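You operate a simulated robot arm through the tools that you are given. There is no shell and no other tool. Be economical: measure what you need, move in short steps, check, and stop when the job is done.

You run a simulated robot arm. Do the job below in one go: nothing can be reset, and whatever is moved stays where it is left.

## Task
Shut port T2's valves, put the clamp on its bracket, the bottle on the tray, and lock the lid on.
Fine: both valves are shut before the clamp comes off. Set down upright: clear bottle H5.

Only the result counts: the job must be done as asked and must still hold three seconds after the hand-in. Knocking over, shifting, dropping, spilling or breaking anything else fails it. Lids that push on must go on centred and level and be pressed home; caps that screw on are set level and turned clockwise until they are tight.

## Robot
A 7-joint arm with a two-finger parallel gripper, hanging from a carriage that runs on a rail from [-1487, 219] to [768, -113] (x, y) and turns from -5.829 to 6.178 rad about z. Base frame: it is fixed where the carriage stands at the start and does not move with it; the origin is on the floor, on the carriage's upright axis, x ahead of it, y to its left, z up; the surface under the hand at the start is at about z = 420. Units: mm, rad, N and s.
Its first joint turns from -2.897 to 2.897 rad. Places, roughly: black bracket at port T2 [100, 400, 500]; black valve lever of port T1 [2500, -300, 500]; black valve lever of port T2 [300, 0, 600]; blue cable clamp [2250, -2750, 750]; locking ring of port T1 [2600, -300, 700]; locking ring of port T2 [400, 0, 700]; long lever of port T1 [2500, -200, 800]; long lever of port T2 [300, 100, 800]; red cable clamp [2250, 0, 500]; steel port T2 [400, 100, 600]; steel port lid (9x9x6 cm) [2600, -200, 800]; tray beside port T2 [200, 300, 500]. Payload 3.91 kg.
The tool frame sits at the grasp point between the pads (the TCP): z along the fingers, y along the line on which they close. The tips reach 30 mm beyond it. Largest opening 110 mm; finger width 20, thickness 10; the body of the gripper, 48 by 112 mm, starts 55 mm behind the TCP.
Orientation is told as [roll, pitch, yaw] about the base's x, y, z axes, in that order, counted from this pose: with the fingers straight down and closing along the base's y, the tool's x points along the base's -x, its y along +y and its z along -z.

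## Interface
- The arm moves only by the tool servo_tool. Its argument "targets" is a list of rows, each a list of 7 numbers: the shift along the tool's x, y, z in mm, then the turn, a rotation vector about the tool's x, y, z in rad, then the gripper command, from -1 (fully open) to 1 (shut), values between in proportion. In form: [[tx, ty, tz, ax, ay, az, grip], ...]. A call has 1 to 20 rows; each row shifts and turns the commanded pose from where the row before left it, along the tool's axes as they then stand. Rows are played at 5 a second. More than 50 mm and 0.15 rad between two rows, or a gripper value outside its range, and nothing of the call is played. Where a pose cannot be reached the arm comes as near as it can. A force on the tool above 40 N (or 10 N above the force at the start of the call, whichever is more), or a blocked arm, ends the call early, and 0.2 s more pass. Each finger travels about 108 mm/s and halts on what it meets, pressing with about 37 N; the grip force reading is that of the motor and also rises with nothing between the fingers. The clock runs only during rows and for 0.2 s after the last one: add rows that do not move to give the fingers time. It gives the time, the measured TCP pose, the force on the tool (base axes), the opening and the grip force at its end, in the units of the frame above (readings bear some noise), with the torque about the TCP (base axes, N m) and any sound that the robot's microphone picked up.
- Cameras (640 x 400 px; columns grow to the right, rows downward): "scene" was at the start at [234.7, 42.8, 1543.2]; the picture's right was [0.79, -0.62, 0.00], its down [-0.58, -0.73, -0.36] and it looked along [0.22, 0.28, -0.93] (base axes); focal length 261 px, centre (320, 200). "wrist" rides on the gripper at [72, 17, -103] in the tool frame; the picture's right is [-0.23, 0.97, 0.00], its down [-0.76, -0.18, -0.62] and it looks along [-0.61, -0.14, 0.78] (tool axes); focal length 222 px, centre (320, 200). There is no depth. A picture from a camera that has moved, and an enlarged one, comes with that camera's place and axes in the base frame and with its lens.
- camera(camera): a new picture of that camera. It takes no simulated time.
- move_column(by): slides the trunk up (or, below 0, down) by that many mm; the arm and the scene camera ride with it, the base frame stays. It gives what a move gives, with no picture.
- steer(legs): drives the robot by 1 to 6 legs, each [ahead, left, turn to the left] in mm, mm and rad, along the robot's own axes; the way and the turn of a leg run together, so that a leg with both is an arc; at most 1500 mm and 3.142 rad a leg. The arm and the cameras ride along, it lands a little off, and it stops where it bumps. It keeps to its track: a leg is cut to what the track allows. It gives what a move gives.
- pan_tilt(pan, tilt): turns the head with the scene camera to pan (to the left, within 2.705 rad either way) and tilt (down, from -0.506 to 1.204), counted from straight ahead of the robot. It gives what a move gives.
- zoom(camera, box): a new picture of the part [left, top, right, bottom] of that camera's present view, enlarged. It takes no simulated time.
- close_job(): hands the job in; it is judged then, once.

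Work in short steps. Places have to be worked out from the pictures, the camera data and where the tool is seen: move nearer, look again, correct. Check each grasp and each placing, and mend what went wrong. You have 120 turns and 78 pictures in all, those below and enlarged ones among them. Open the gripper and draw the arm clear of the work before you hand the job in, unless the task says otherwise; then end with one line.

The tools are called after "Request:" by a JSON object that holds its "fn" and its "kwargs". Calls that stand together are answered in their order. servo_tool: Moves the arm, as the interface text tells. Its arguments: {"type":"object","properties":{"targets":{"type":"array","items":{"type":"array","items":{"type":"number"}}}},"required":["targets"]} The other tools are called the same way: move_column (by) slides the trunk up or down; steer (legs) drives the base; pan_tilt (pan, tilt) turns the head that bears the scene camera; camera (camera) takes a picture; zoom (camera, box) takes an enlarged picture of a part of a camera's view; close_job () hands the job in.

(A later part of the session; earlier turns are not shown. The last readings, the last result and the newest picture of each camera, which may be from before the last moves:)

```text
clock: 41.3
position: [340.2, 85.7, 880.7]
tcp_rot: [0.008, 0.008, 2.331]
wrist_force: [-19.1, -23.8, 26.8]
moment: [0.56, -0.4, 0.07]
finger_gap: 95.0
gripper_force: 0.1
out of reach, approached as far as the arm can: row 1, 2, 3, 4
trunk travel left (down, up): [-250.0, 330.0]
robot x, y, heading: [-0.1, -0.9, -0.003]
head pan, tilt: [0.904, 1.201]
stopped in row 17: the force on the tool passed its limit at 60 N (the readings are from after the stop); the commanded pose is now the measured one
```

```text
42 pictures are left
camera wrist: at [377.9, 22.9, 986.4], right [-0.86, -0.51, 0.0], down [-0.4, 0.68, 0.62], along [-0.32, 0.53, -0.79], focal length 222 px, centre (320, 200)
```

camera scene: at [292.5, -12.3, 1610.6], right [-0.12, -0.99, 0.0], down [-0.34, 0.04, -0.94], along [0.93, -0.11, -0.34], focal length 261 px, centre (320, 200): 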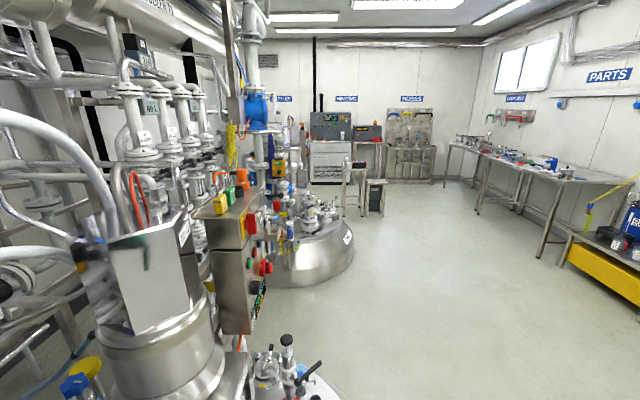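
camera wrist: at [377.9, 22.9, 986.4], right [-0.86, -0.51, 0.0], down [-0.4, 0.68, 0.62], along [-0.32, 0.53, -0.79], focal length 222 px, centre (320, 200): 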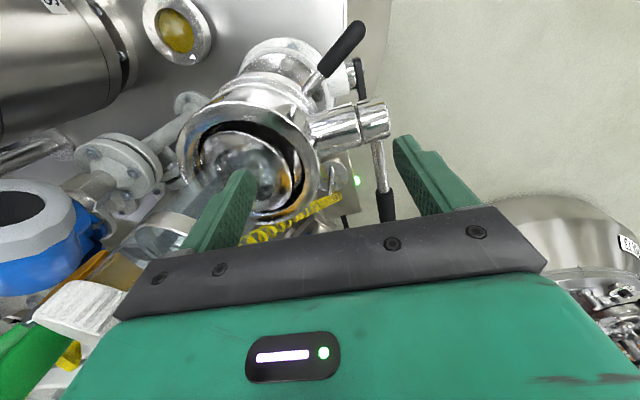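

The upward rows had been out of reach, so a finger touched the bottle; I back off at once outward, and raise the column instead.

Request:
{"fn": "servo_tool", "kwargs": {"targets": [[0, 20, 0, 0, 0, 0, -1], [0, 25, 0, 0, 0, 0, -1], [0, 0, 0, 0, 0, 0, -1]]}}

Request:
{"fn": "move_column", "kwargs": {"by": 220}}

Request:
{"fn": "camera", "kwargs": {"camera": "wrist"}}

Request:
{"fn": "zoom", "kwargs": {"camera": "scene", "box": [260, 140, 420, 280]}}

```text
clock: 42.1
position: [310.4, 66.8, 876.2]
tcp_rot: [0.001, 0.004, 2.336]
wrist_force: [-0.1, 0.0, 0.4]
moment: [0.01, 0.01, -0.01]
finger_gap: 109.8
gripper_force: 0.1
out of reach, approached as far as the arm can: row 1
trunk travel left (down, up): [-250.0, 330.0]
robot x, y, heading: [-3.1, -1.0, 0.001]
head pan, tilt: [0.904, 1.201]
```

```text
clock: 44.4
position: [309.0, 67.1, 1096.8]
tcp_rot: [0.0, 0.004, 2.337]
wrist_force: [-0.1, -0.2, -0.2]
moment: [0.0, 0.0, 0.01]
finger_gap: 110.3
gripper_force: 0.2
trunk travel left (down, up): [-470.0, 110.0]
robot x, y, heading: [-0.3, -4.0, -0.004]
head pan, tilt: [0.904, 1.201]
```

```text
41 pictures are left
camera wrist: at [348.4, 3.6, 1201.5], right [-0.86, -0.51, 0.0], down [-0.4, 0.67, 0.62], along [-0.32, 0.53, -0.78], focal length 222 px, centre (320, 200)
```

wrist: 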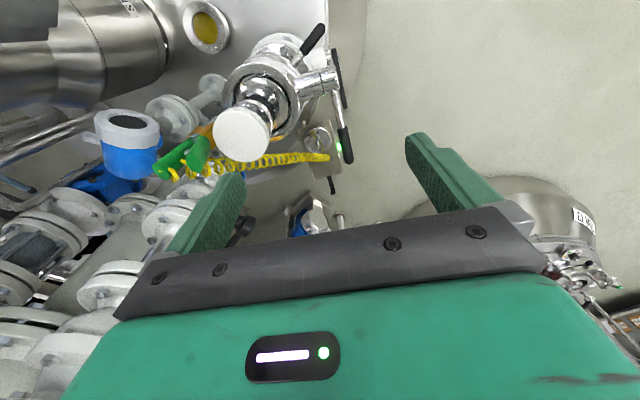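

```text
2.86 times, centred on (340, 210) of scene
camera zoom: at [234.4, 42.2, 1763.2], right [0.78, -0.62, 0.0], down [-0.58, -0.73, -0.36], along [0.22, 0.28, -0.93], focal length 746 px, centre (263, 171)
```

zoom: 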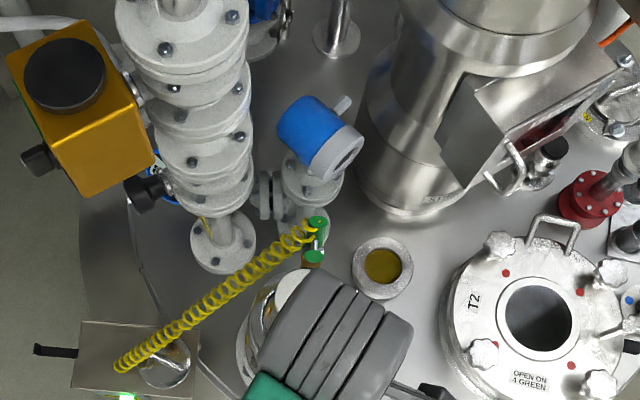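

Bottle and clamp remain in place. Now I go over the clamp at safe height.

Request:
{"fn": "servo_tool", "kwargs": {"targets": [[-2.7, -42.5, 0, 0, 0, 0, -1], [-2.7, -42.5, 0, 0, 0, 0, -1], [-2.7, -42.5, 0, 0, 0, 0, -1], [-2.7, -42.5, 0, 0, 0, 0, -1], [0, 0, 0, 0, 0, 0, -1]]}}

Request:
{"fn": "camera", "kwargs": {"camera": "wrist"}}

```text
clock: 45.6
position: [425.3, 193.0, 1098.5]
tcp_rot: [0.0, 0.006, 2.334]
wrist_force: [-0.5, 0.3, -0.6]
moment: [-0.01, 0.0, 0.01]
finger_gap: 110.4
gripper_force: 0.1
trunk travel left (down, up): [-470.0, 110.0]
robot x, y, heading: [0.9, 0.1, 0.002]
head pan, tilt: [0.904, 1.201]
```

```text
39 pictures are left
camera wrist: at [464.1, 129.4, 1202.0], right [-0.86, -0.51, 0.0], down [-0.4, 0.67, 0.62], along [-0.32, 0.53, -0.79], focal length 222 px, centre (320, 200)
```

wrist: 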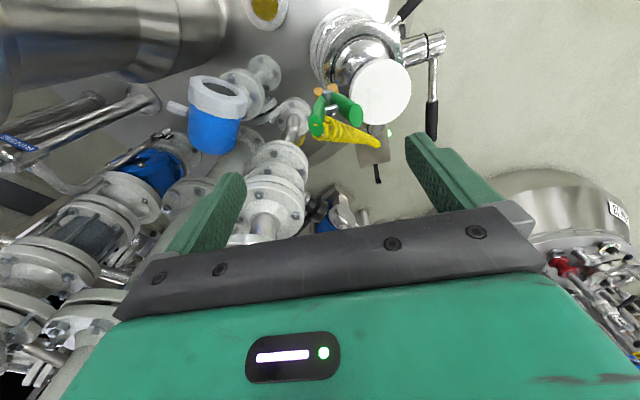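

I zoom in on the clamp.

Request:
{"fn": "zoom", "kwargs": {"camera": "wrist", "box": [290, 60, 390, 150]}}

Request:
{"fn": "zoom", "kwargs": {"camera": "scene", "box": [320, 180, 370, 220]}}

```text
4.44 times, centred on (340, 105) of wrist
camera zoom: at [464.1, 129.4, 1202.0], right [-0.86, -0.51, 0.0], down [-0.4, 0.67, 0.62], along [-0.32, 0.53, -0.79], focal length 987 px, centre (231, 622)
```

zoom: 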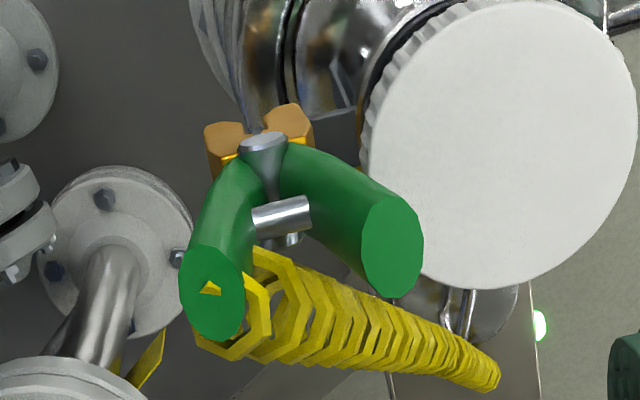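

```text
10.00 times, centred on (345, 200) of scene
camera zoom: at [234.4, 42.2, 1763.2], right [0.78, -0.62, 0.0], down [-0.58, -0.73, -0.36], along [0.23, 0.28, -0.93], focal length 2612 px, centre (70, 200)
```

zoom: 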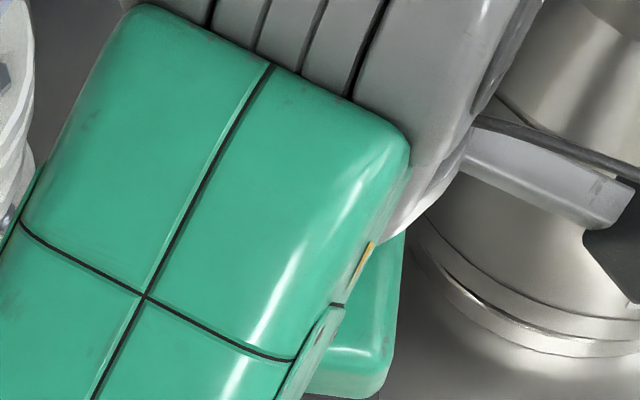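

The clamp's V-handles are clear: tops at about [427,198,988] and [398,169,990]; the cap top is ~z 943. I centre over the handles and descend until the tips are ~15 mm above the cap, staying open.

Request:
{"fn": "servo_tool", "kwargs": {"targets": [[-1.9, 15.7, 20, 0, 0, 0, -1], [0, 0, 30, 0, 0, 0, -1], [0, 0, 30, 0, 0, 0, -1], [0, 0, 24, 0, 0, 0, -1], [0, 0, 0, 0, 0, 0, -1]]}}

Request:
{"fn": "camera", "kwargs": {"camera": "wrist"}}

```text
clock: 46.8
position: [411.8, 182.6, 993.0]
tcp_rot: [0.0, 0.006, 2.336]
wrist_force: [0.8, -0.5, -0.3]
moment: [0.01, -0.03, 0.01]
finger_gap: 110.1
gripper_force: 0.2
trunk travel left (down, up): [-470.0, 110.0]
robot x, y, heading: [-0.0, 2.9, -0.005]
head pan, tilt: [0.904, 1.201]
```

```text
36 pictures are left
camera wrist: at [451.5, 119.5, 1097.2], right [-0.86, -0.51, 0.0], down [-0.4, 0.67, 0.62], along [-0.32, 0.53, -0.78], focal length 222 px, centre (320, 200)
```

wrist: 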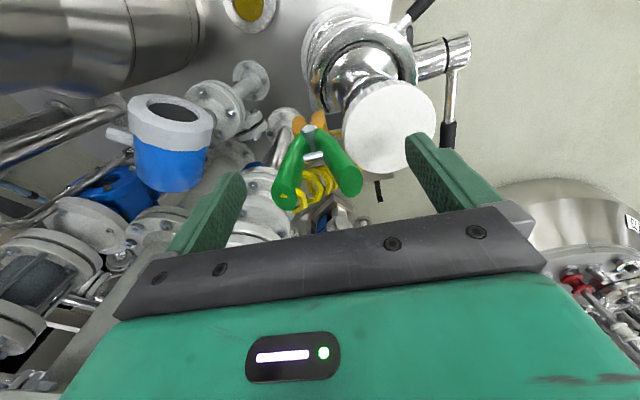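

Handles lie centred between the fingers (mid within a few mm). I shift 6 mm and close on them.

Request:
{"fn": "servo_tool", "kwargs": {"targets": [[6, 0, 3, 0, 0, 0, -1], [0, 0, 0, 0, 0, 0, -0.3], [0, 0, 0, 0, 0, 0, 0.3], [0, 0, 0, 0, 0, 0, 1], [0, 0, 0, 0, 0, 0, 1], [0, 0, 0, 0, 0, 0, 1]]}}

Request:
{"fn": "camera", "kwargs": {"camera": "wrist"}}

```text
clock: 48.2
position: [416.4, 179.3, 990.0]
tcp_rot: [0.001, 0.004, 2.337]
wrist_force: [-1.1, -0.2, 1.0]
moment: [-0.03, 0.03, 0.01]
finger_gap: 48.5
gripper_force: 36.6
trunk travel left (down, up): [-470.0, 110.0]
robot x, y, heading: [1.8, 0.4, -0.005]
head pan, tilt: [0.904, 1.201]
```

```text
35 pictures are left
camera wrist: at [455.3, 115.0, 1094.4], right [-0.86, -0.51, 0.0], down [-0.4, 0.67, 0.62], along [-0.32, 0.53, -0.78], focal length 222 px, centre (320, 200)
```

wrist: 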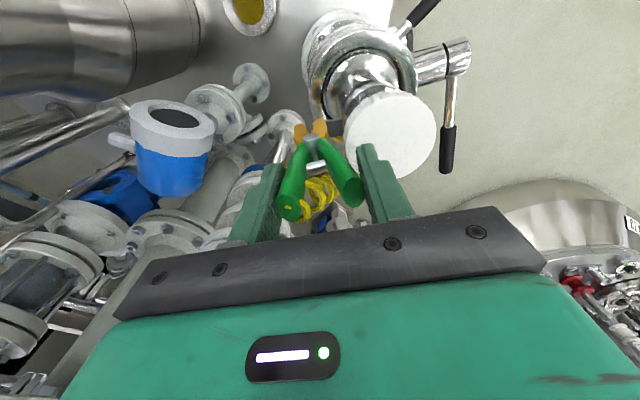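

Gripped at 48 mm. I lift gently and look.

Request:
{"fn": "servo_tool", "kwargs": {"targets": [[0, 0, -8, 0, 0, 0, 1], [0, 0, -10, 0, 0, 0, 1], [0, 0, -15, 0, 0, 0, 1], [0, 0, -20, 0, 0, 0, 1], [0, 0, -25, 0, 0, 0, 1]]}}

Request:
{"fn": "zoom", "kwargs": {"camera": "wrist", "box": [200, 40, 460, 240]}}

```text
clock: 49.4
position: [415.0, 178.2, 1067.1]
tcp_rot: [0.0, 0.006, 2.338]
wrist_force: [-0.1, 0.2, -0.7]
moment: [-0.01, 0.0, -0.01]
finger_gap: 48.5
gripper_force: 37.2
trunk travel left (down, up): [-470.0, 110.0]
robot x, y, heading: [-0.4, 2.3, -0.002]
head pan, tilt: [0.904, 1.201]
```

```text
2.00 times, centred on (330, 140) of wrist
camera zoom: at [454.7, 115.4, 1172.2], right [-0.86, -0.51, 0.0], down [-0.4, 0.67, 0.62], along [-0.32, 0.53, -0.79], focal length 444 px, centre (300, 320)
```

zoom: 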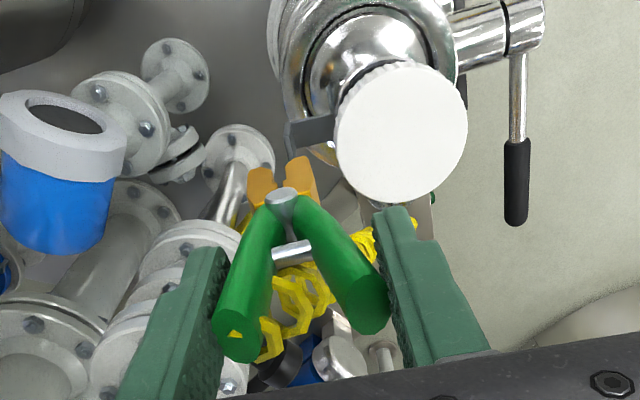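

The clamp is off and held. I lift it a bit more and carry it around on the robot side toward the bracket, at a constant height.

Request:
{"fn": "servo_tool", "kwargs": {"targets": [[0, 0, -20, 0, 0, 0, 1], [0, 0, -20, 0, 0, 0, 1], [-18.8, 33.3, 0, 0, 0, 0, 1], [-18.8, 33.3, 0, 0, 0, 0, 1], [-18.8, 33.3, 0, 0, 0, 0, 1], [-18.8, 33.3, 0, 0, 0, 0, 1], [-18.8, 33.3, 0, 0, 0, 0, 1], [-38, 10.6, 0, 0, 0, 0, 1], [-38, 10.6, 0, 0, 0, 0, 1], [-38, 10.6, 0, 0, 0, 0, 1], [-38, 10.6, 0, 0, 0, 0, 1], [-38, 10.6, 0, 0, 0, 0, 1], [0, 0, 0, 0, 0, 0, 1]]}}

Request:
{"fn": "camera", "kwargs": {"camera": "scene"}}

Request:
{"fn": "camera", "kwargs": {"camera": "wrist"}}

```text
clock: 52.2
position: [60.5, 233.3, 1106.4]
tcp_rot: [0.001, 0.008, 2.335]
wrist_force: [-0.5, -1.5, -1.0]
moment: [0.02, 0.0, 0.0]
finger_gap: 48.5
gripper_force: 37.1
out of reach, approached as far as the arm can: row 4
trunk travel left (down, up): [-470.0, 110.0]
robot x, y, heading: [0.2, -2.4, -0.003]
head pan, tilt: [0.904, 1.201]
```

```text
33 pictures are left
camera scene: at [234.4, 42.2, 1763.2], right [0.78, -0.62, 0.0], down [-0.58, -0.73, -0.36], along [0.22, 0.28, -0.93], focal length 261 px, centre (320, 200)
```

scene: 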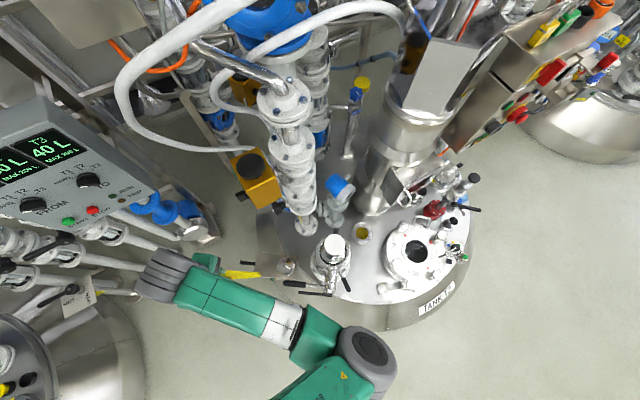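

```text
32 pictures are left
camera wrist: at [99.4, 168.9, 1210.6], right [-0.86, -0.51, 0.0], down [-0.4, 0.67, 0.62], along [-0.32, 0.53, -0.78], focal length 222 px, centre (320, 200)
```

wrist: 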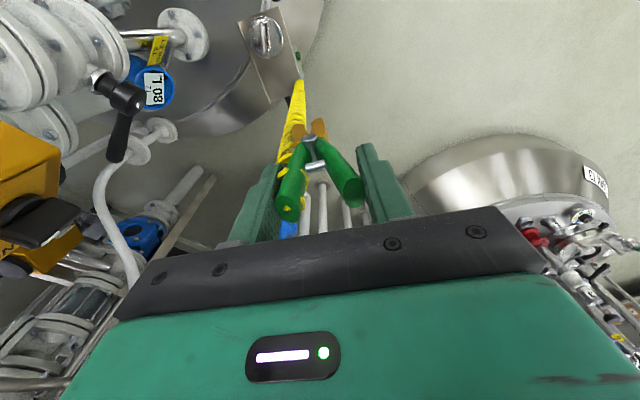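

The carry is fine. The bracket bar lies at about [96,350]→[47,397], z≈533, along the same direction my hand already suits. I lower the column in two stages.

Request:
{"fn": "move_column", "kwargs": {"by": -250}}

Request:
{"fn": "move_column", "kwargs": {"by": -150}}

Request:
{"fn": "servo_tool", "kwargs": {"targets": [[-17, -14, 0, 0, 0, 0, 1], [-17, -14, 0, 0, 0, 0, 1], [-17, -14, 0, 0, 0, 0, 1]]}}

Request:
{"fn": "camera", "kwargs": {"camera": "wrist"}}

```text
clock: 54.8
position: [61.6, 231.2, 856.8]
tcp_rot: [-0.001, 0.006, 2.337]
wrist_force: [-0.1, 0.5, -0.7]
moment: [-0.02, 0.04, -0.02]
finger_gap: 48.6
gripper_force: 37.2
trunk travel left (down, up): [-220.0, 360.0]
robot x, y, heading: [-0.6, -0.5, -0.003]
head pan, tilt: [0.904, 1.201]
```

```text
clock: 56.5
position: [61.6, 233.0, 707.1]
tcp_rot: [-0.001, 0.003, 2.338]
wrist_force: [0.1, -0.4, -1.0]
moment: [-0.01, -0.02, 0.03]
finger_gap: 48.5
gripper_force: 36.7
trunk travel left (down, up): [-70.0, 510.0]
robot x, y, heading: [-3.2, 1.1, -0.002]
head pan, tilt: [0.904, 1.201]
```

```text
clock: 57.3
position: [56.8, 298.0, 705.4]
tcp_rot: [0.0, 0.004, 2.338]
wrist_force: [-0.5, 0.5, -1.0]
moment: [0.0, -0.01, 0.04]
finger_gap: 48.5
gripper_force: 37.0
trunk travel left (down, up): [-70.0, 510.0]
robot x, y, heading: [1.7, -1.5, -0.001]
head pan, tilt: [0.904, 1.201]
```

```text
31 pictures are left
camera wrist: at [94.2, 235.1, 810.8], right [-0.86, -0.51, 0.0], down [-0.4, 0.67, 0.62], along [-0.32, 0.53, -0.78], focal length 222 px, centre (320, 200)
```

wrist: 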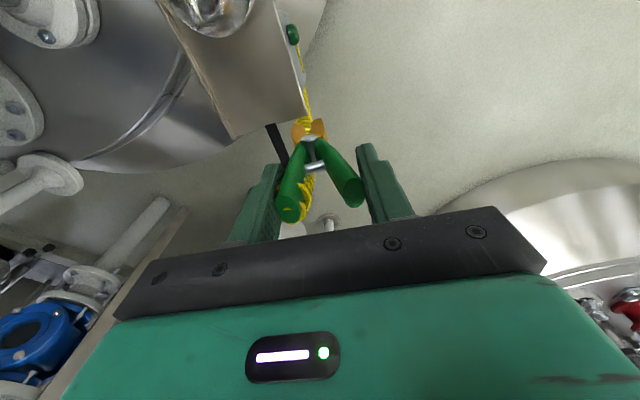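

I move further toward the bracket, staying above it, and zoom.

Request:
{"fn": "servo_tool", "kwargs": {"targets": [[-7, -22, 0, 0, 0, 0, 1], [-7, -23, 0, 0, 0, 0, 1], [0, 0, 0, 0, 0, 0, 1]]}}

Request:
{"fn": "zoom", "kwargs": {"camera": "wrist", "box": [240, 60, 400, 230]}}

```text
clock: 58.1
position: [77.3, 338.6, 706.5]
tcp_rot: [-0.001, 0.004, 2.336]
wrist_force: [-0.2, -0.8, 0.2]
moment: [-0.01, -0.01, 0.0]
finger_gap: 48.2
gripper_force: 36.9
trunk travel left (down, up): [-70.0, 510.0]
robot x, y, heading: [2.5, -0.3, -0.005]
head pan, tilt: [0.904, 1.201]
```

```text
2.35 times, centred on (320, 145) of wrist
camera zoom: at [117.2, 275.7, 810.9], right [-0.86, -0.51, 0.0], down [-0.4, 0.67, 0.62], along [-0.32, 0.53, -0.78], focal length 523 px, centre (320, 329)
```

zoom: 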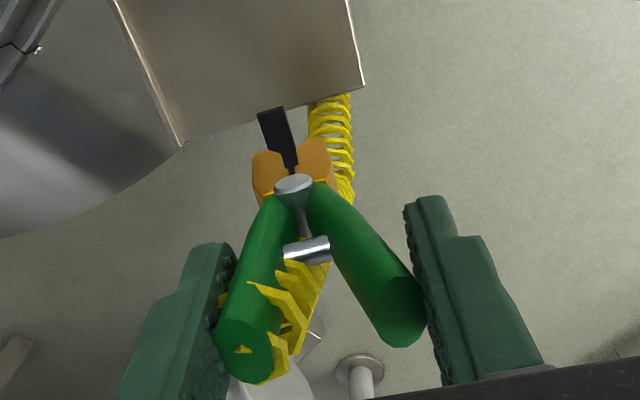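

The bar is at radial a≈315 and the jaws sit about 11 mm off the hand axis. I align over the middle of the bar and come a little lower, then look.

Request:
{"fn": "servo_tool", "kwargs": {"targets": [[-18, -6.5, 0, 0, 0, 0, 1], [-18, -6.5, 0, 0, 0, 0, 1], [0, 0, 20, 0, 0, 0, 1], [0, 0, 0, 0, 0, 0, 1]]}}

Request:
{"fn": "zoom", "kwargs": {"camera": "wrist", "box": [260, 60, 380, 180]}}

```text
clock: 59.1
position: [63.5, 373.2, 686.7]
tcp_rot: [0.001, 0.006, 2.337]
wrist_force: [-1.0, 0.3, -2.0]
moment: [0.01, 0.01, 0.01]
finger_gap: 48.5
gripper_force: 36.9
trunk travel left (down, up): [-70.0, 510.0]
robot x, y, heading: [2.5, 0.6, -0.011]
head pan, tilt: [0.904, 1.201]
```

```text
3.33 times, centred on (320, 120) of wrist
camera zoom: at [102.0, 310.7, 790.1], right [-0.86, -0.51, 0.0], down [-0.4, 0.67, 0.62], along [-0.32, 0.53, -0.78], focal length 740 px, centre (320, 467)
```

zoom: 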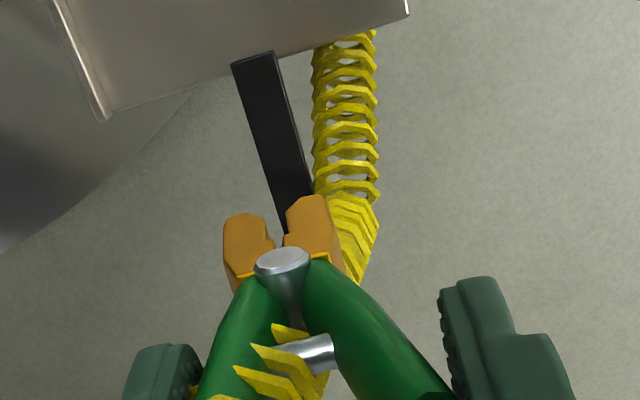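

The jaws project straight down onto the bar (within ~2 mm). I descend in small steps watching the force.

Request:
{"fn": "servo_tool", "kwargs": {"targets": [[0, 0, 10, 0, 0, 0, 1], [0, 0, 10, 0, 0, 0, 1], [0, 0, 8, 0, 0, 0, 1], [0, 0, 5, 0, 0, 0, 1], [0, 0, 5, 0, 0, 0, 1]]}}

Request:
{"fn": "zoom", "kwargs": {"camera": "wrist", "box": [260, 60, 380, 180]}}

```text
clock: 60.3
position: [62.7, 373.6, 648.4]
tcp_rot: [0.002, 0.004, 2.335]
wrist_force: [0.4, 0.0, -1.0]
moment: [-0.01, 0.02, -0.01]
finger_gap: 48.1
gripper_force: 36.8
trunk travel left (down, up): [-70.0, 510.0]
robot x, y, heading: [0.5, 2.0, -0.004]
head pan, tilt: [0.904, 1.201]
```

```text
3.33 times, centred on (320, 120) of wrist
camera zoom: at [102.0, 310.8, 752.1], right [-0.86, -0.51, 0.0], down [-0.4, 0.67, 0.62], along [-0.32, 0.53, -0.79], focal length 740 px, centre (320, 467)
```

zoom: 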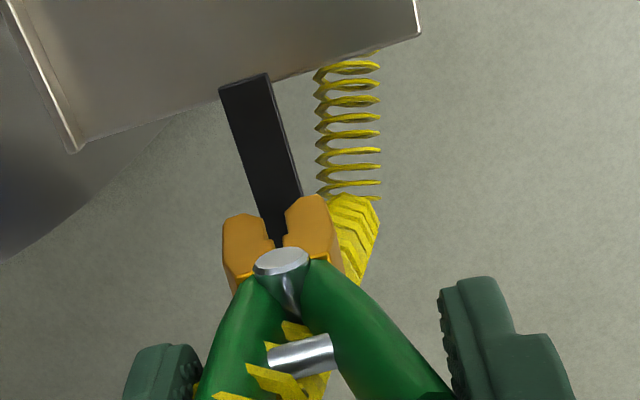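

The bar runs nearly into the jaw gap; I shift 3 mm toward +a, and descend a little more.

Request:
{"fn": "servo_tool", "kwargs": {"targets": [[0, -3, 0, 0, 0, 0, 1], [0, 0, 6, 0, 0, 0, 1], [0, 0, 6, 0, 0, 0, 1]]}}

Request:
{"fn": "zoom", "kwargs": {"camera": "wrist", "box": [260, 60, 380, 180]}}

```text
clock: 61.1
position: [64.6, 374.5, 636.0]
tcp_rot: [0.001, 0.005, 2.335]
wrist_force: [-0.5, 0.8, -1.4]
moment: [-0.01, -0.03, 0.02]
finger_gap: 48.5
gripper_force: 37.1
trunk travel left (down, up): [-70.0, 510.0]
robot x, y, heading: [0.1, 2.2, -0.007]
head pan, tilt: [0.904, 1.201]
```

```text
3.33 times, centred on (320, 120) of wrist
camera zoom: at [103.7, 312.4, 740.3], right [-0.86, -0.51, 0.0], down [-0.4, 0.67, 0.62], along [-0.32, 0.53, -0.78], focal length 740 px, centre (320, 467)
```

zoom: 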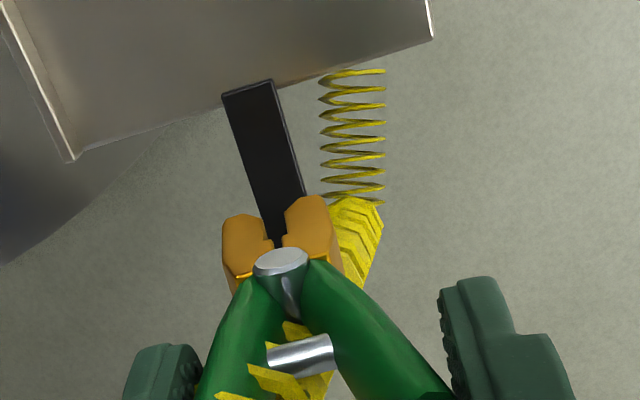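

No contact yet; bar height now triangulates to about 505–515, so I shift another 3.5 mm and keep descending.

Request:
{"fn": "servo_tool", "kwargs": {"targets": [[0, -3.5, 0, 0, 0, 0, 1], [0, 0, 5, 0, 0, 0, 1], [0, 0, 5, 0, 0, 0, 1], [0, 0, 4, 0, 0, 0, 1]]}}

Request:
{"fn": "zoom", "kwargs": {"camera": "wrist", "box": [275, 80, 365, 160]}}

```text
clock: 62.1
position: [68.4, 378.4, 622.4]
tcp_rot: [0.0, 0.006, 2.336]
wrist_force: [-0.1, -0.1, -0.6]
moment: [-0.02, -0.01, 0.02]
finger_gap: 48.3
gripper_force: 36.9
trunk travel left (down, up): [-70.0, 510.0]
robot x, y, heading: [-1.5, -6.1, -0.003]
head pan, tilt: [0.904, 1.201]
```

```text
5.00 times, centred on (320, 120) of wrist
camera zoom: at [107.1, 314.9, 726.0], right [-0.86, -0.51, 0.0], down [-0.4, 0.67, 0.62], along [-0.32, 0.53, -0.78], focal length 1111 px, centre (320, 600)
```

zoom: 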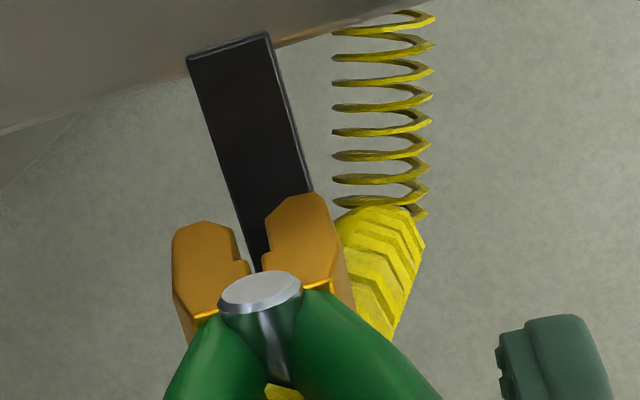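

By projection the jaw gap is now centred on the bar (if z≈500). I continue down in small steps.

Request:
{"fn": "servo_tool", "kwargs": {"targets": [[0, 0, 5, 0, 0, 0, 1], [0, 0, 5, 0, 0, 0, 1], [0, 0, 4, 0, 0, 0, 1]]}}

Request:
{"fn": "zoom", "kwargs": {"camera": "wrist", "box": [275, 80, 365, 160]}}

```text
clock: 62.9
position: [67.4, 377.3, 608.1]
tcp_rot: [0.0, 0.005, 2.336]
wrist_force: [0.4, 1.0, -1.0]
moment: [0.0, -0.02, 0.0]
finger_gap: 48.2
gripper_force: 37.1
trunk travel left (down, up): [-70.0, 510.0]
robot x, y, heading: [0.1, 2.3, -0.005]
head pan, tilt: [0.904, 1.201]
```

```text
5.00 times, centred on (320, 120) of wrist
camera zoom: at [106.9, 314.9, 711.9], right [-0.86, -0.51, 0.0], down [-0.4, 0.67, 0.62], along [-0.32, 0.53, -0.78], focal length 1111 px, centre (320, 600)
```

zoom: 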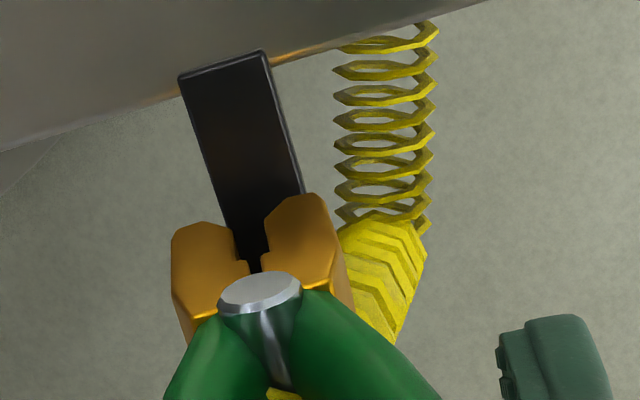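

Still free and centred; bar top ≈ z 495. I go on down.

Request:
{"fn": "servo_tool", "kwargs": {"targets": [[0, 0, 5, 0, 0, 0, 1], [0, 0, 5, 0, 0, 0, 1], [0, 0, 4, 0, 0, 0, 1], [0, 0, 4, 0, 0, 0, 1]]}}

Request:
{"fn": "zoom", "kwargs": {"camera": "wrist", "box": [275, 80, 365, 160]}}

```text
clock: 63.8
position: [71.1, 381.3, 594.4]
tcp_rot: [-0.007, 0.001, 2.336]
wrist_force: [1.5, -0.1, 21.9]
moment: [0.05, 0.06, 0.01]
finger_gap: 48.3
gripper_force: 36.8
trunk travel left (down, up): [-70.0, 510.0]
robot x, y, heading: [0.2, -3.4, -0.007]
head pan, tilt: [0.904, 1.201]
stopped in row 4: the force on the tool passed its limit at 42 N (the readings are from after the stop); the commanded pose is now the measured one
```

```text
5.00 times, centred on (320, 120) of wrist
camera zoom: at [108.7, 317.2, 699.0], right [-0.86, -0.51, -0.01], down [-0.4, 0.67, 0.62], along [-0.31, 0.54, -0.78], focal length 1111 px, centre (320, 600)
```

zoom: 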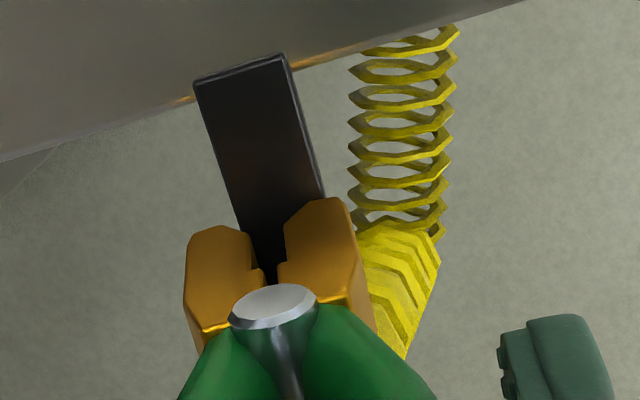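

Contact at ~42 N and the hand slid ~5 mm to +a (self-centring hint). I lift 6 mm, and descend again at this new lateral position.

Request:
{"fn": "servo_tool", "kwargs": {"targets": [[0, 0, -6, 0, 0, 0, 1], [0, -1, 0, 0, 0, 0, 1], [0, 0, 4, 0, 0, 0, 1], [0, 0, 4, 0, 0, 0, 1], [0, 0, 4, 0, 0, 0, 1], [0, 0, 4, 0, 0, 0, 1], [0, 0, 4, 0, 0, 0, 1]]}}

Request:
{"fn": "zoom", "kwargs": {"camera": "wrist", "box": [275, 80, 365, 160]}}

```text
clock: 65.0
position: [75.4, 383.8, 592.4]
tcp_rot: [-0.012, -0.001, 2.334]
wrist_force: [2.9, -0.5, 25.9]
moment: [-0.05, -0.02, -0.01]
finger_gap: 48.7
gripper_force: 37.3
trunk travel left (down, up): [-70.0, 510.0]
robot x, y, heading: [2.7, 3.5, -0.003]
head pan, tilt: [0.904, 1.201]
stopped in row 5: the force on the tool passed its limit at 55 N (the readings are from after the stop); the commanded pose is now the measured one
```

```text
5.00 times, centred on (320, 120) of wrist
camera zoom: at [112.4, 318.8, 696.5], right [-0.86, -0.51, -0.01], down [-0.4, 0.67, 0.63], along [-0.31, 0.54, -0.78], focal length 1111 px, centre (320, 600)
```

zoom: 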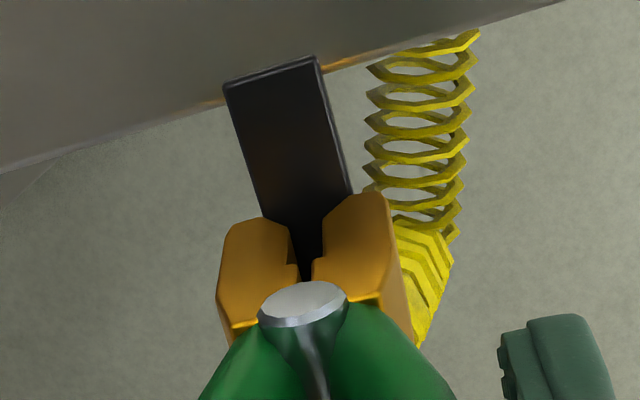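

The jaws now stay laterally fixed to the bar. To tell whether they straddle it or rest on it, I lift 14 mm and look at the clamp's attitude.

Request:
{"fn": "servo_tool", "kwargs": {"targets": [[0, 0, -7, 0, 0, 0, 1], [0, 0, -7, 0, 0, 0, 1], [0, 0, 0, 0, 0, 0, 1]]}}

Request:
{"fn": "zoom", "kwargs": {"camera": "wrist", "box": [250, 80, 410, 220]}}

```text
clock: 65.8
position: [72.1, 381.0, 606.1]
tcp_rot: [-0.005, -0.001, 2.335]
wrist_force: [0.2, 0.6, -0.9]
moment: [0.02, 0.0, 0.03]
finger_gap: 48.4
gripper_force: 37.7
trunk travel left (down, up): [-70.0, 510.0]
robot x, y, heading: [-3.7, -2.1, 0.001]
head pan, tilt: [0.904, 1.201]
```

```text
2.86 times, centred on (330, 150) of wrist
camera zoom: at [109.9, 316.7, 709.1], right [-0.86, -0.51, -0.01], down [-0.4, 0.67, 0.62], along [-0.31, 0.54, -0.78], focal length 635 px, centre (291, 343)
```

zoom: 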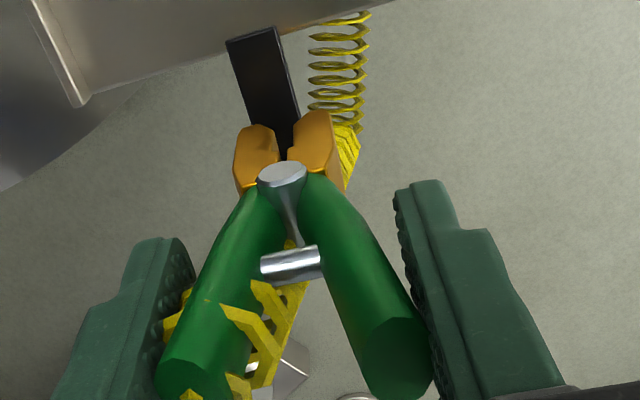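

Geometry shows the jaw tips (≈96 mm below the TCP) only rest on the bar's top; the 14 mm wide bar doesn't fit the jaws. As at T1, the clamp belongs on the thin upturned tab at the bar's end, so I rise, shift toward the tab and turn the hand 90°.

Request:
{"fn": "servo_tool", "kwargs": {"targets": [[0, 0, -25, 0, 0, 0, 1], [0, 0, -25, 0, 0, 0, 1], [-10, 0, 0, 0, 0, 0.143, 1], [-10, 0, 0, 0, 0, 0.143, 1], [0, 0, 0, 0, 0, 0.143, 1], [0, 0, 0, 0, 0, 0.143, 1], [0, 0, 0, 0, 0, 0.143, 1], [0, 0, 0, 0, 0, 0.143, 1], [0, 0, 0, 0, 0, 0.143, 1], [0, 0, 0, 0, 0, 0.143, 1], [0, 0, 0, 0, 0, 0.143, 1], [0, 0, 0, 0, 0, 0.143, 1], [0, 0, 0, 0, 0, 0.141, 1], [0, 0, 0, 0, 0, 0, 1]]}}

Request:
{"fn": "zoom", "kwargs": {"camera": "wrist", "box": [220, 50, 420, 230]}}

```text
clock: 68.8
position: [58.0, 395.4, 654.4]
tcp_rot: [-0.001, -0.01, 0.762]
wrist_force: [-0.5, -0.1, -0.7]
moment: [0.01, -0.01, 0.01]
finger_gap: 48.6
gripper_force: 37.1
trunk travel left (down, up): [-70.0, 510.0]
robot x, y, heading: [0.4, 1.9, -0.002]
head pan, tilt: [0.904, 1.201]
```

```text
2.22 times, centred on (320, 140) of wrist
camera zoom: at [-5.3, 357.9, 758.5], right [-0.51, 0.86, 0.0], down [0.67, 0.39, 0.63], along [0.54, 0.32, -0.78], focal length 494 px, centre (320, 333)
```

zoom: 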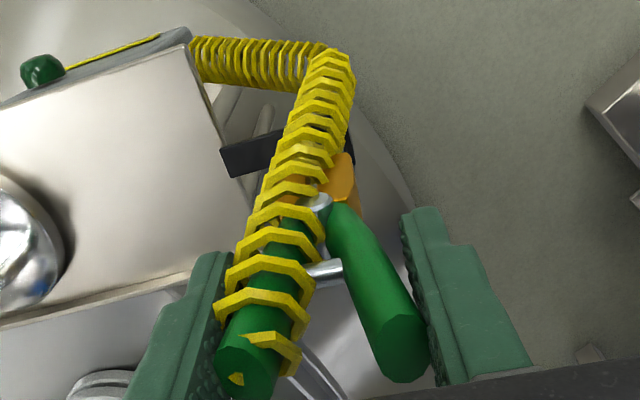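

The coil hides the tab from here; I check whether the scene camera sees the tab and jaws.

Request:
{"fn": "zoom", "kwargs": {"camera": "scene", "box": [175, 205, 255, 275]}}

```text
5.71 times, centred on (215, 240) of scene
camera zoom: at [234.5, 42.0, 1363.2], right [0.78, -0.62, 0.0], down [-0.58, -0.73, -0.36], along [0.23, 0.28, -0.93], focal length 1493 px, centre (920, -29)
```

zoom: 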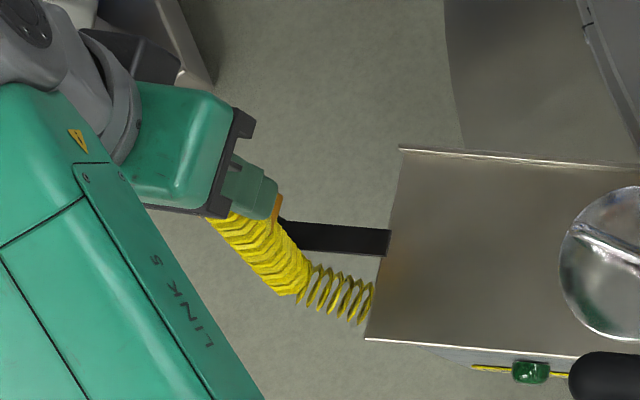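

I shift the hand toward the tray by 50 mm so that the tab becomes visible beside the jaws.

Request:
{"fn": "servo_tool", "kwargs": {"targets": [[0, -25, 0, 0, 0, 0, 1], [0, -25, 0, 0, 0, 0, 1], [0, 0, 0, 0, 0, 0, 1]]}}

Request:
{"fn": "zoom", "kwargs": {"camera": "wrist", "box": [280, 60, 430, 180]}}

```text
clock: 69.6
position: [92.9, 359.4, 655.5]
tcp_rot: [0.0, -0.011, 0.762]
wrist_force: [-0.5, 0.4, -0.5]
moment: [0.02, 0.0, -0.02]
finger_gap: 48.7
gripper_force: 36.5
trunk travel left (down, up): [-70.0, 510.0]
robot x, y, heading: [3.0, 0.5, -0.005]
head pan, tilt: [0.904, 1.201]
```

```text
3.33 times, centred on (355, 120) of wrist
camera zoom: at [29.1, 321.0, 758.6], right [-0.51, 0.86, 0.0], down [0.67, 0.39, 0.63], along [0.54, 0.32, -0.78], focal length 740 px, centre (203, 467)
```

zoom: 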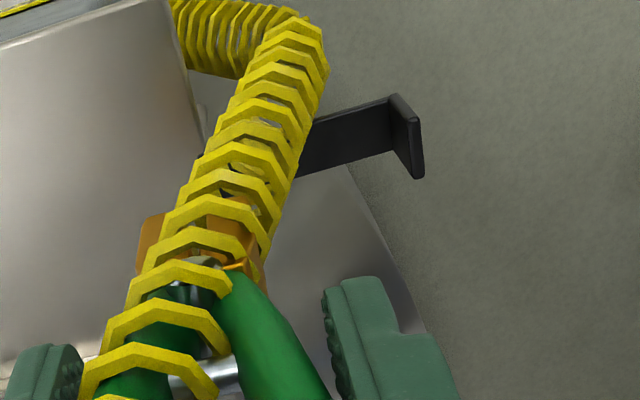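

Now the tab is clear: top at about a≈323, q≈258, z≈525, ~3 mm thick across q. I bring the jaws above it and look again.

Request:
{"fn": "servo_tool", "kwargs": {"targets": [[-2.8, 32.8, 0, 0, 0, 0, 1], [-2.8, 32.9, 0, 0, 0, 0, 1], [0, 0, 15, 0, 0, 0, 1], [0, 0, 0, 0, 0, 0, 1]]}}

Request:
{"fn": "zoom", "kwargs": {"camera": "wrist", "box": [270, 70, 370, 160]}}

```text
clock: 70.6
position: [50.9, 411.7, 639.8]
tcp_rot: [0.0, -0.009, 0.763]
wrist_force: [0.5, -0.3, -1.0]
moment: [-0.01, 0.01, 0.0]
finger_gap: 48.7
gripper_force: 36.9
trunk travel left (down, up): [-70.0, 510.0]
robot x, y, heading: [-1.3, 0.5, -0.004]
head pan, tilt: [0.904, 1.201]
```

```text
4.44 times, centred on (320, 115) of wrist
camera zoom: at [-12.6, 372.9, 743.0], right [-0.51, 0.86, 0.0], down [0.67, 0.39, 0.63], along [0.54, 0.32, -0.78], focal length 987 px, centre (320, 578)
```

zoom: 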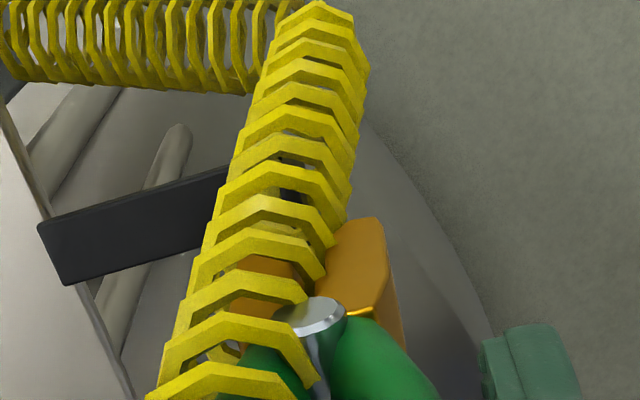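

Calculated alignment is within ~1 mm. I descend so the jaws straddle the tab, watching force.

Request:
{"fn": "servo_tool", "kwargs": {"targets": [[0, -0.8, 8, 0, 0, 0, 1], [0, 0, 7, 0, 0, 0, 1], [0, 0, 5, 0, 0, 0, 1], [0, 0, 4, 0, 0, 0, 1], [0, 0, 4, 0, 0, 0, 1], [0, 0, 4, 0, 0, 0, 1], [0, 0, 3, 0, 0, 0, 1]]}}

Request:
{"fn": "zoom", "kwargs": {"camera": "wrist", "box": [270, 70, 370, 160]}}

```text
clock: 72.2
position: [53.8, 409.3, 604.5]
tcp_rot: [-0.002, -0.008, 0.764]
wrist_force: [3.6, -2.9, 0.2]
moment: [-0.26, -0.23, 0.05]
finger_gap: 48.7
gripper_force: 37.2
trunk travel left (down, up): [-70.0, 510.0]
robot x, y, heading: [-2.0, 0.8, -0.002]
head pan, tilt: [0.904, 1.201]
```

```text
4.44 times, centred on (320, 115) of wrist
camera zoom: at [-10.2, 371.8, 708.1], right [-0.51, 0.86, 0.0], down [0.67, 0.4, 0.63], along [0.54, 0.32, -0.78], focal length 987 px, centre (320, 578)
```

zoom: 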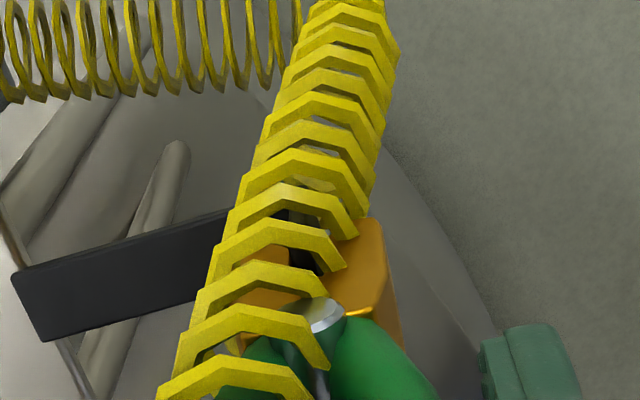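

Small sideways force and no vertical resistance: the jaws straddle the tab. I shift 1 mm to relieve, go 4 mm deeper and release slowly.

Request:
{"fn": "servo_tool", "kwargs": {"targets": [[0, -1, 2, 0, 0, 0, 1], [0, 0, 2, 0, 0, 0, 1], [0, 0, 0, 0, 0, 0, 0.1], [0, 0, 0, 0, 0, 0, 0], [0, 0, 0, 0, 0, 0, -0.1], [0, 0, 0, 0, 0, 0, -0.2], [0, 0, 0, 0, 0, 0, -0.3], [0, 0, 0, 0, 0, 0, -0.4]]}}

Request:
{"fn": "camera", "kwargs": {"camera": "wrist"}}

```text
clock: 74.0
position: [53.4, 409.4, 601.1]
tcp_rot: [0.001, -0.009, 0.764]
wrist_force: [0.0, 0.0, -0.1]
moment: [-0.03, -0.01, -0.02]
finger_gap: 76.9
gripper_force: 0.1
trunk travel left (down, up): [-70.0, 510.0]
robot x, y, heading: [3.4, -0.8, -0.0]
head pan, tilt: [0.904, 1.201]
```

```text
16 pictures are left
camera wrist: at [-10.4, 372.1, 704.4], right [-0.51, 0.86, 0.0], down [0.67, 0.39, 0.63], along [0.54, 0.32, -0.78], focal length 222 px, centre (320, 200)
```

wrist: 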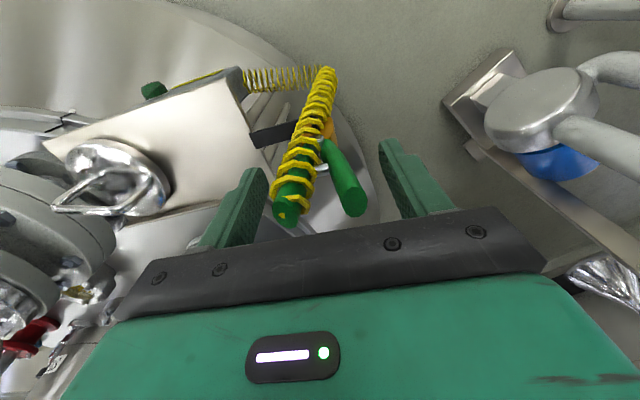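

The clamp hangs on the bracket tab. I open fully and rise clear.

Request:
{"fn": "servo_tool", "kwargs": {"targets": [[0, 0, 0, 0, 0, 0, -1], [0, 0, -15, 0, 0, 0, -1], [0, 0, -30, 0, 0, 0, -1], [0, 0, -40, 0, 0, 0, -1], [0, 0, -40, 0, 0, 0, -1]]}}

Request:
{"fn": "move_column", "kwargs": {"by": 180}}

Request:
{"fn": "camera", "kwargs": {"camera": "wrist"}}

```text
clock: 75.2
position: [64.1, 412.1, 726.0]
tcp_rot: [-0.001, -0.014, 0.758]
wrist_force: [2.1, -0.3, -0.5]
moment: [0.01, 0.12, 0.0]
finger_gap: 109.8
gripper_force: 0.1
trunk travel left (down, up): [-70.0, 510.0]
robot x, y, heading: [-1.5, 4.0, -0.004]
head pan, tilt: [0.904, 1.201]
```

```text
clock: 77.2
position: [54.7, 408.7, 905.0]
tcp_rot: [0.0, -0.009, 0.763]
wrist_force: [0.0, 0.1, -0.5]
moment: [0.01, -0.03, -0.01]
finger_gap: 109.9
gripper_force: 0.1
trunk travel left (down, up): [-250.0, 330.0]
robot x, y, heading: [2.3, 0.7, -0.003]
head pan, tilt: [0.904, 1.201]
```

```text
15 pictures are left
camera wrist: at [-10.1, 371.3, 1008.2], right [-0.51, 0.86, 0.0], down [0.67, 0.39, 0.63], along [0.54, 0.32, -0.78], focal length 222 px, centre (320, 200)
```

wrist: 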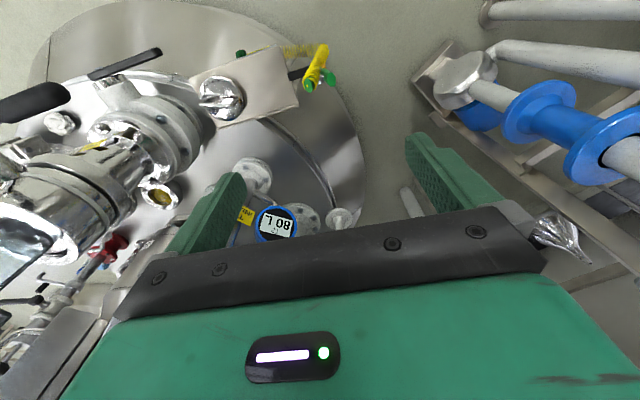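

The clamp is holding on the bracket. Now to the ring handle: I carry the closed hand around to its stub side.

Request:
{"fn": "servo_tool", "kwargs": {"targets": [[29.1, -33, 10, 0, 0, 0, 1], [29.1, -33, 10, 0, 0, 0, 1], [29.1, -33, 10, 0, 0, 0, 1], [29.1, -33, 10, 0, 0, 0, 1], [7.4, -42.9, 0, 0, 0, 0, 1], [7.4, -42.9, 0, 0, 0, 0, 1], [7.4, -42.9, 0, 0, 0, 0, 1], [7.4, -42.9, 0, 0, 0, 0, 1], [7.4, -42.9, 0, 0, 0, 0, 1], [7.4, -42.9, 0, 0, 0, 0, 1], [7.4, -42.9, 0, 0, 0, 0, 1], [0, 0, 0, 0, 0, 0, 1]]}}

```text
clock: 79.8
position: [231.4, -19.9, 862.2]
tcp_rot: [0.0, -0.008, 0.762]
wrist_force: [0.3, -0.2, 0.2]
moment: [0.05, 0.0, 0.0]
finger_gap: 0.1
gripper_force: 37.0
trunk travel left (down, up): [-250.0, 330.0]
robot x, y, heading: [-0.2, -1.6, -0.002]
head pan, tilt: [0.904, 1.201]
```

Request:
{"fn": "servo_tool", "kwargs": {"targets": [[-45, -14, 0, 0, 0, 0, 1], [-43, -14, 0, 0, 0, 0, 1], [0, 0, 0, 0, 0, 0, 1]]}}

Request:
{"fn": "zoom", "kwargs": {"camera": "wrist", "box": [220, 40, 420, 220]}}

```text
clock: 80.6
position: [314.6, 21.7, 863.7]
tcp_rot: [0.001, -0.008, 0.766]
wrist_force: [0.9, 0.4, 0.2]
moment: [-0.01, 0.01, 0.02]
finger_gap: 0.1
gripper_force: 37.0
trunk travel left (down, up): [-250.0, 330.0]
robot x, y, heading: [-0.6, 1.0, -0.001]
head pan, tilt: [0.904, 1.201]
```

```text
2.22 times, centred on (320, 130) of wrist
camera zoom: at [251.1, -17.1, 967.9], right [-0.51, 0.86, 0.0], down [0.67, 0.39, 0.63], along [0.54, 0.32, -0.78], focal length 494 px, centre (320, 356)
```

zoom: 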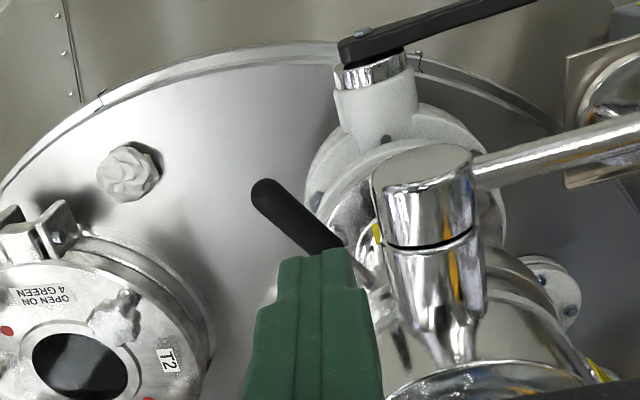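

The handle grip runs from [338,3] to [345,47]. I shift slightly off, descend beside it, and push it counterclockwise (away from the stub).

Request:
{"fn": "servo_tool", "kwargs": {"targets": [[4.5, 3.4, 3, 0, 0, 0, 1], [0, 0, 34, 0, 0, 0, 1], [0, 0, 34, 0, 0, 0, 1], [0, 0, 33, 0, 0, 0, 1], [-9.1, -12.2, 0, 0, 0, 0, 1], [-9.1, -12.2, 0, 0, 0, 0, 1], [-8, -11.1, 0, 0, 0, 0, 1], [-8, -11.1, 0, 0, 0, 0, 1]]}}

```text
clock: 82.4
position: [365.2, 12.9, 759.9]
tcp_rot: [0.001, -0.007, 0.764]
wrist_force: [-2.3, 3.5, 3.7]
moment: [0.1, 0.03, 0.04]
finger_gap: 0.3
gripper_force: 36.6
trunk travel left (down, up): [-250.0, 330.0]
robot x, y, heading: [0.4, 4.5, -0.01]
head pan, tilt: [0.904, 1.201]
```

The handle turns with light force. I continue the arc until it stops.

Request:
{"fn": "servo_tool", "kwargs": {"targets": [[-10.1, -9, 0, 0, 0, 0, 1], [-10.1, -9, 0, 0, 0, 0, 1], [-12, -6.6, 0, 0, 0, 0, 1], [-12, -6.6, 0, 0, 0, 0, 1], [-13, -4.1, 0, 0, 0, 0, 1], [-13, -4.1, 0, 0, 0, 0, 1]]}}

Request:
{"fn": "zoom", "kwargs": {"camera": "wrist", "box": [200, 40, 440, 220]}}

```text
clock: 83.8
position: [435.1, 27.4, 760.2]
tcp_rot: [0.004, 0.0, 0.763]
wrist_force: [-15.5, -4.6, 16.9]
moment: [-0.07, 0.28, 0.01]
finger_gap: 0.3
gripper_force: 37.0
trunk travel left (down, up): [-250.0, 330.0]
robot x, y, heading: [-0.7, -2.8, -0.006]
head pan, tilt: [0.904, 1.201]
stopped in row 6: the force on the tool passed its limit at 47 N (the readings are from after the stop); the commanded pose is now the measured one
```

```text
2.22 times, centred on (320, 130) of wrist
camera zoom: at [371.3, -10.4, 864.5], right [-0.51, 0.86, 0.0], down [0.68, 0.4, 0.62], along [0.53, 0.32, -0.78], focal length 494 px, centre (320, 356)
```

zoom: 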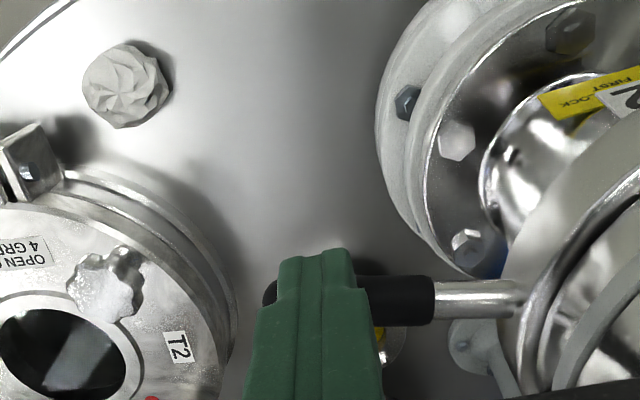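

Stop reached after ~46° of turning: unlocked. I back off, raise the column and go above the bottle with open fingers to check alignment.

Request:
{"fn": "servo_tool", "kwargs": {"targets": [[19.2, 5.9, 0, 0, 0, 0, 1], [0, 0, -30, 0, 0, 0, 1], [0, 0, -30, 0, 0, 0, 1], [0, 0, -30, 0, 0, 0, 1]]}}

Request:
{"fn": "move_column", "kwargs": {"by": 180}}

```text
clock: 84.8
position: [421.5, 18.9, 851.3]
tcp_rot: [0.001, -0.003, 0.764]
wrist_force: [-0.7, 0.5, -0.5]
moment: [0.0, -0.03, -0.02]
finger_gap: 0.2
gripper_force: 37.2
trunk travel left (down, up): [-250.0, 330.0]
robot x, y, heading: [0.2, 0.2, -0.0]
head pan, tilt: [0.904, 1.201]
```

```text
clock: 86.8
position: [419.9, 19.4, 1031.1]
tcp_rot: [0.002, -0.003, 0.765]
wrist_force: [0.4, -0.1, -0.2]
moment: [-0.02, 0.01, -0.01]
finger_gap: 0.0
gripper_force: 36.3
trunk travel left (down, up): [-430.0, 150.0]
robot x, y, heading: [-0.1, -1.1, -0.007]
head pan, tilt: [0.904, 1.201]
```

Request:
{"fn": "servo_tool", "kwargs": {"targets": [[-17.3, 39.8, 0, 0, 0, 0, -1], [-17.3, 39.8, 0, 0, 0, 0, -1], [-17.3, 39.8, 10, 0, 0, 0, -1], [0, 0, 10, 0, 0, 0, -1]]}}

Request:
{"fn": "camera", "kwargs": {"camera": "wrist"}}

```text
clock: 87.8
position: [375.0, 141.9, 1010.9]
tcp_rot: [0.001, -0.003, 0.765]
wrist_force: [-0.4, 0.8, -0.6]
moment: [-0.01, 0.0, -0.01]
finger_gap: 109.9
gripper_force: 0.1
trunk travel left (down, up): [-430.0, 150.0]
robot x, y, heading: [-0.2, -1.2, -0.004]
head pan, tilt: [0.904, 1.201]
```

```text
12 pictures are left
camera wrist: at [310.9, 104.3, 1115.2], right [-0.51, 0.86, 0.0], down [0.67, 0.4, 0.62], along [0.54, 0.32, -0.78], focal length 222 px, centre (320, 200)
```

wrist: 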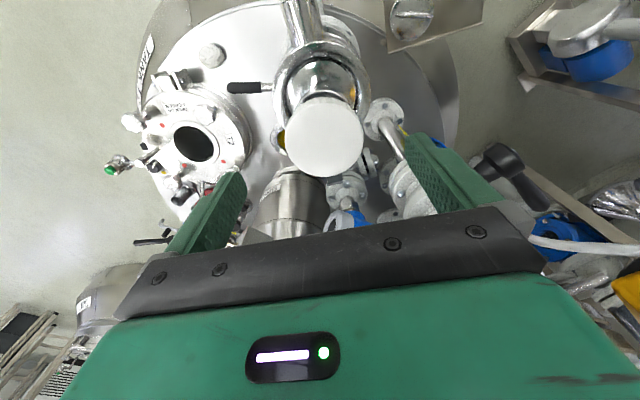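

Cap centre is at about [374,145], within 3 mm of the hand. I correct, descend to grip the top of the bottle, and close.

Request:
{"fn": "servo_tool", "kwargs": {"targets": [[-1.5, 2.9, 25, 0, 0, 0, -1], [0, 0, 30, 0, 0, 0, -1], [0, 0, 30, 0, 0, 0, -1], [0, 0, 26, 0, 0, 0, -1], [0, 0, 0, 0, 0, 0, 0], [0, 0, 0, 0, 0, 0, 0.2], [0, 0, 0, 0, 0, 0, 0.5], [0, 0, 0, 0, 0, 0, 1], [0, 0, 0, 0, 0, 0, 1]]}}

```text
clock: 89.8
position: [373.6, 144.0, 900.4]
tcp_rot: [0.001, -0.002, 0.764]
wrist_force: [0.3, 0.1, -0.7]
moment: [0.01, 0.0, 0.04]
finger_gap: 64.9
gripper_force: 37.0
trunk travel left (down, up): [-430.0, 150.0]
robot x, y, heading: [-0.7, 0.6, -0.006]
head pan, tilt: [0.904, 1.201]
```

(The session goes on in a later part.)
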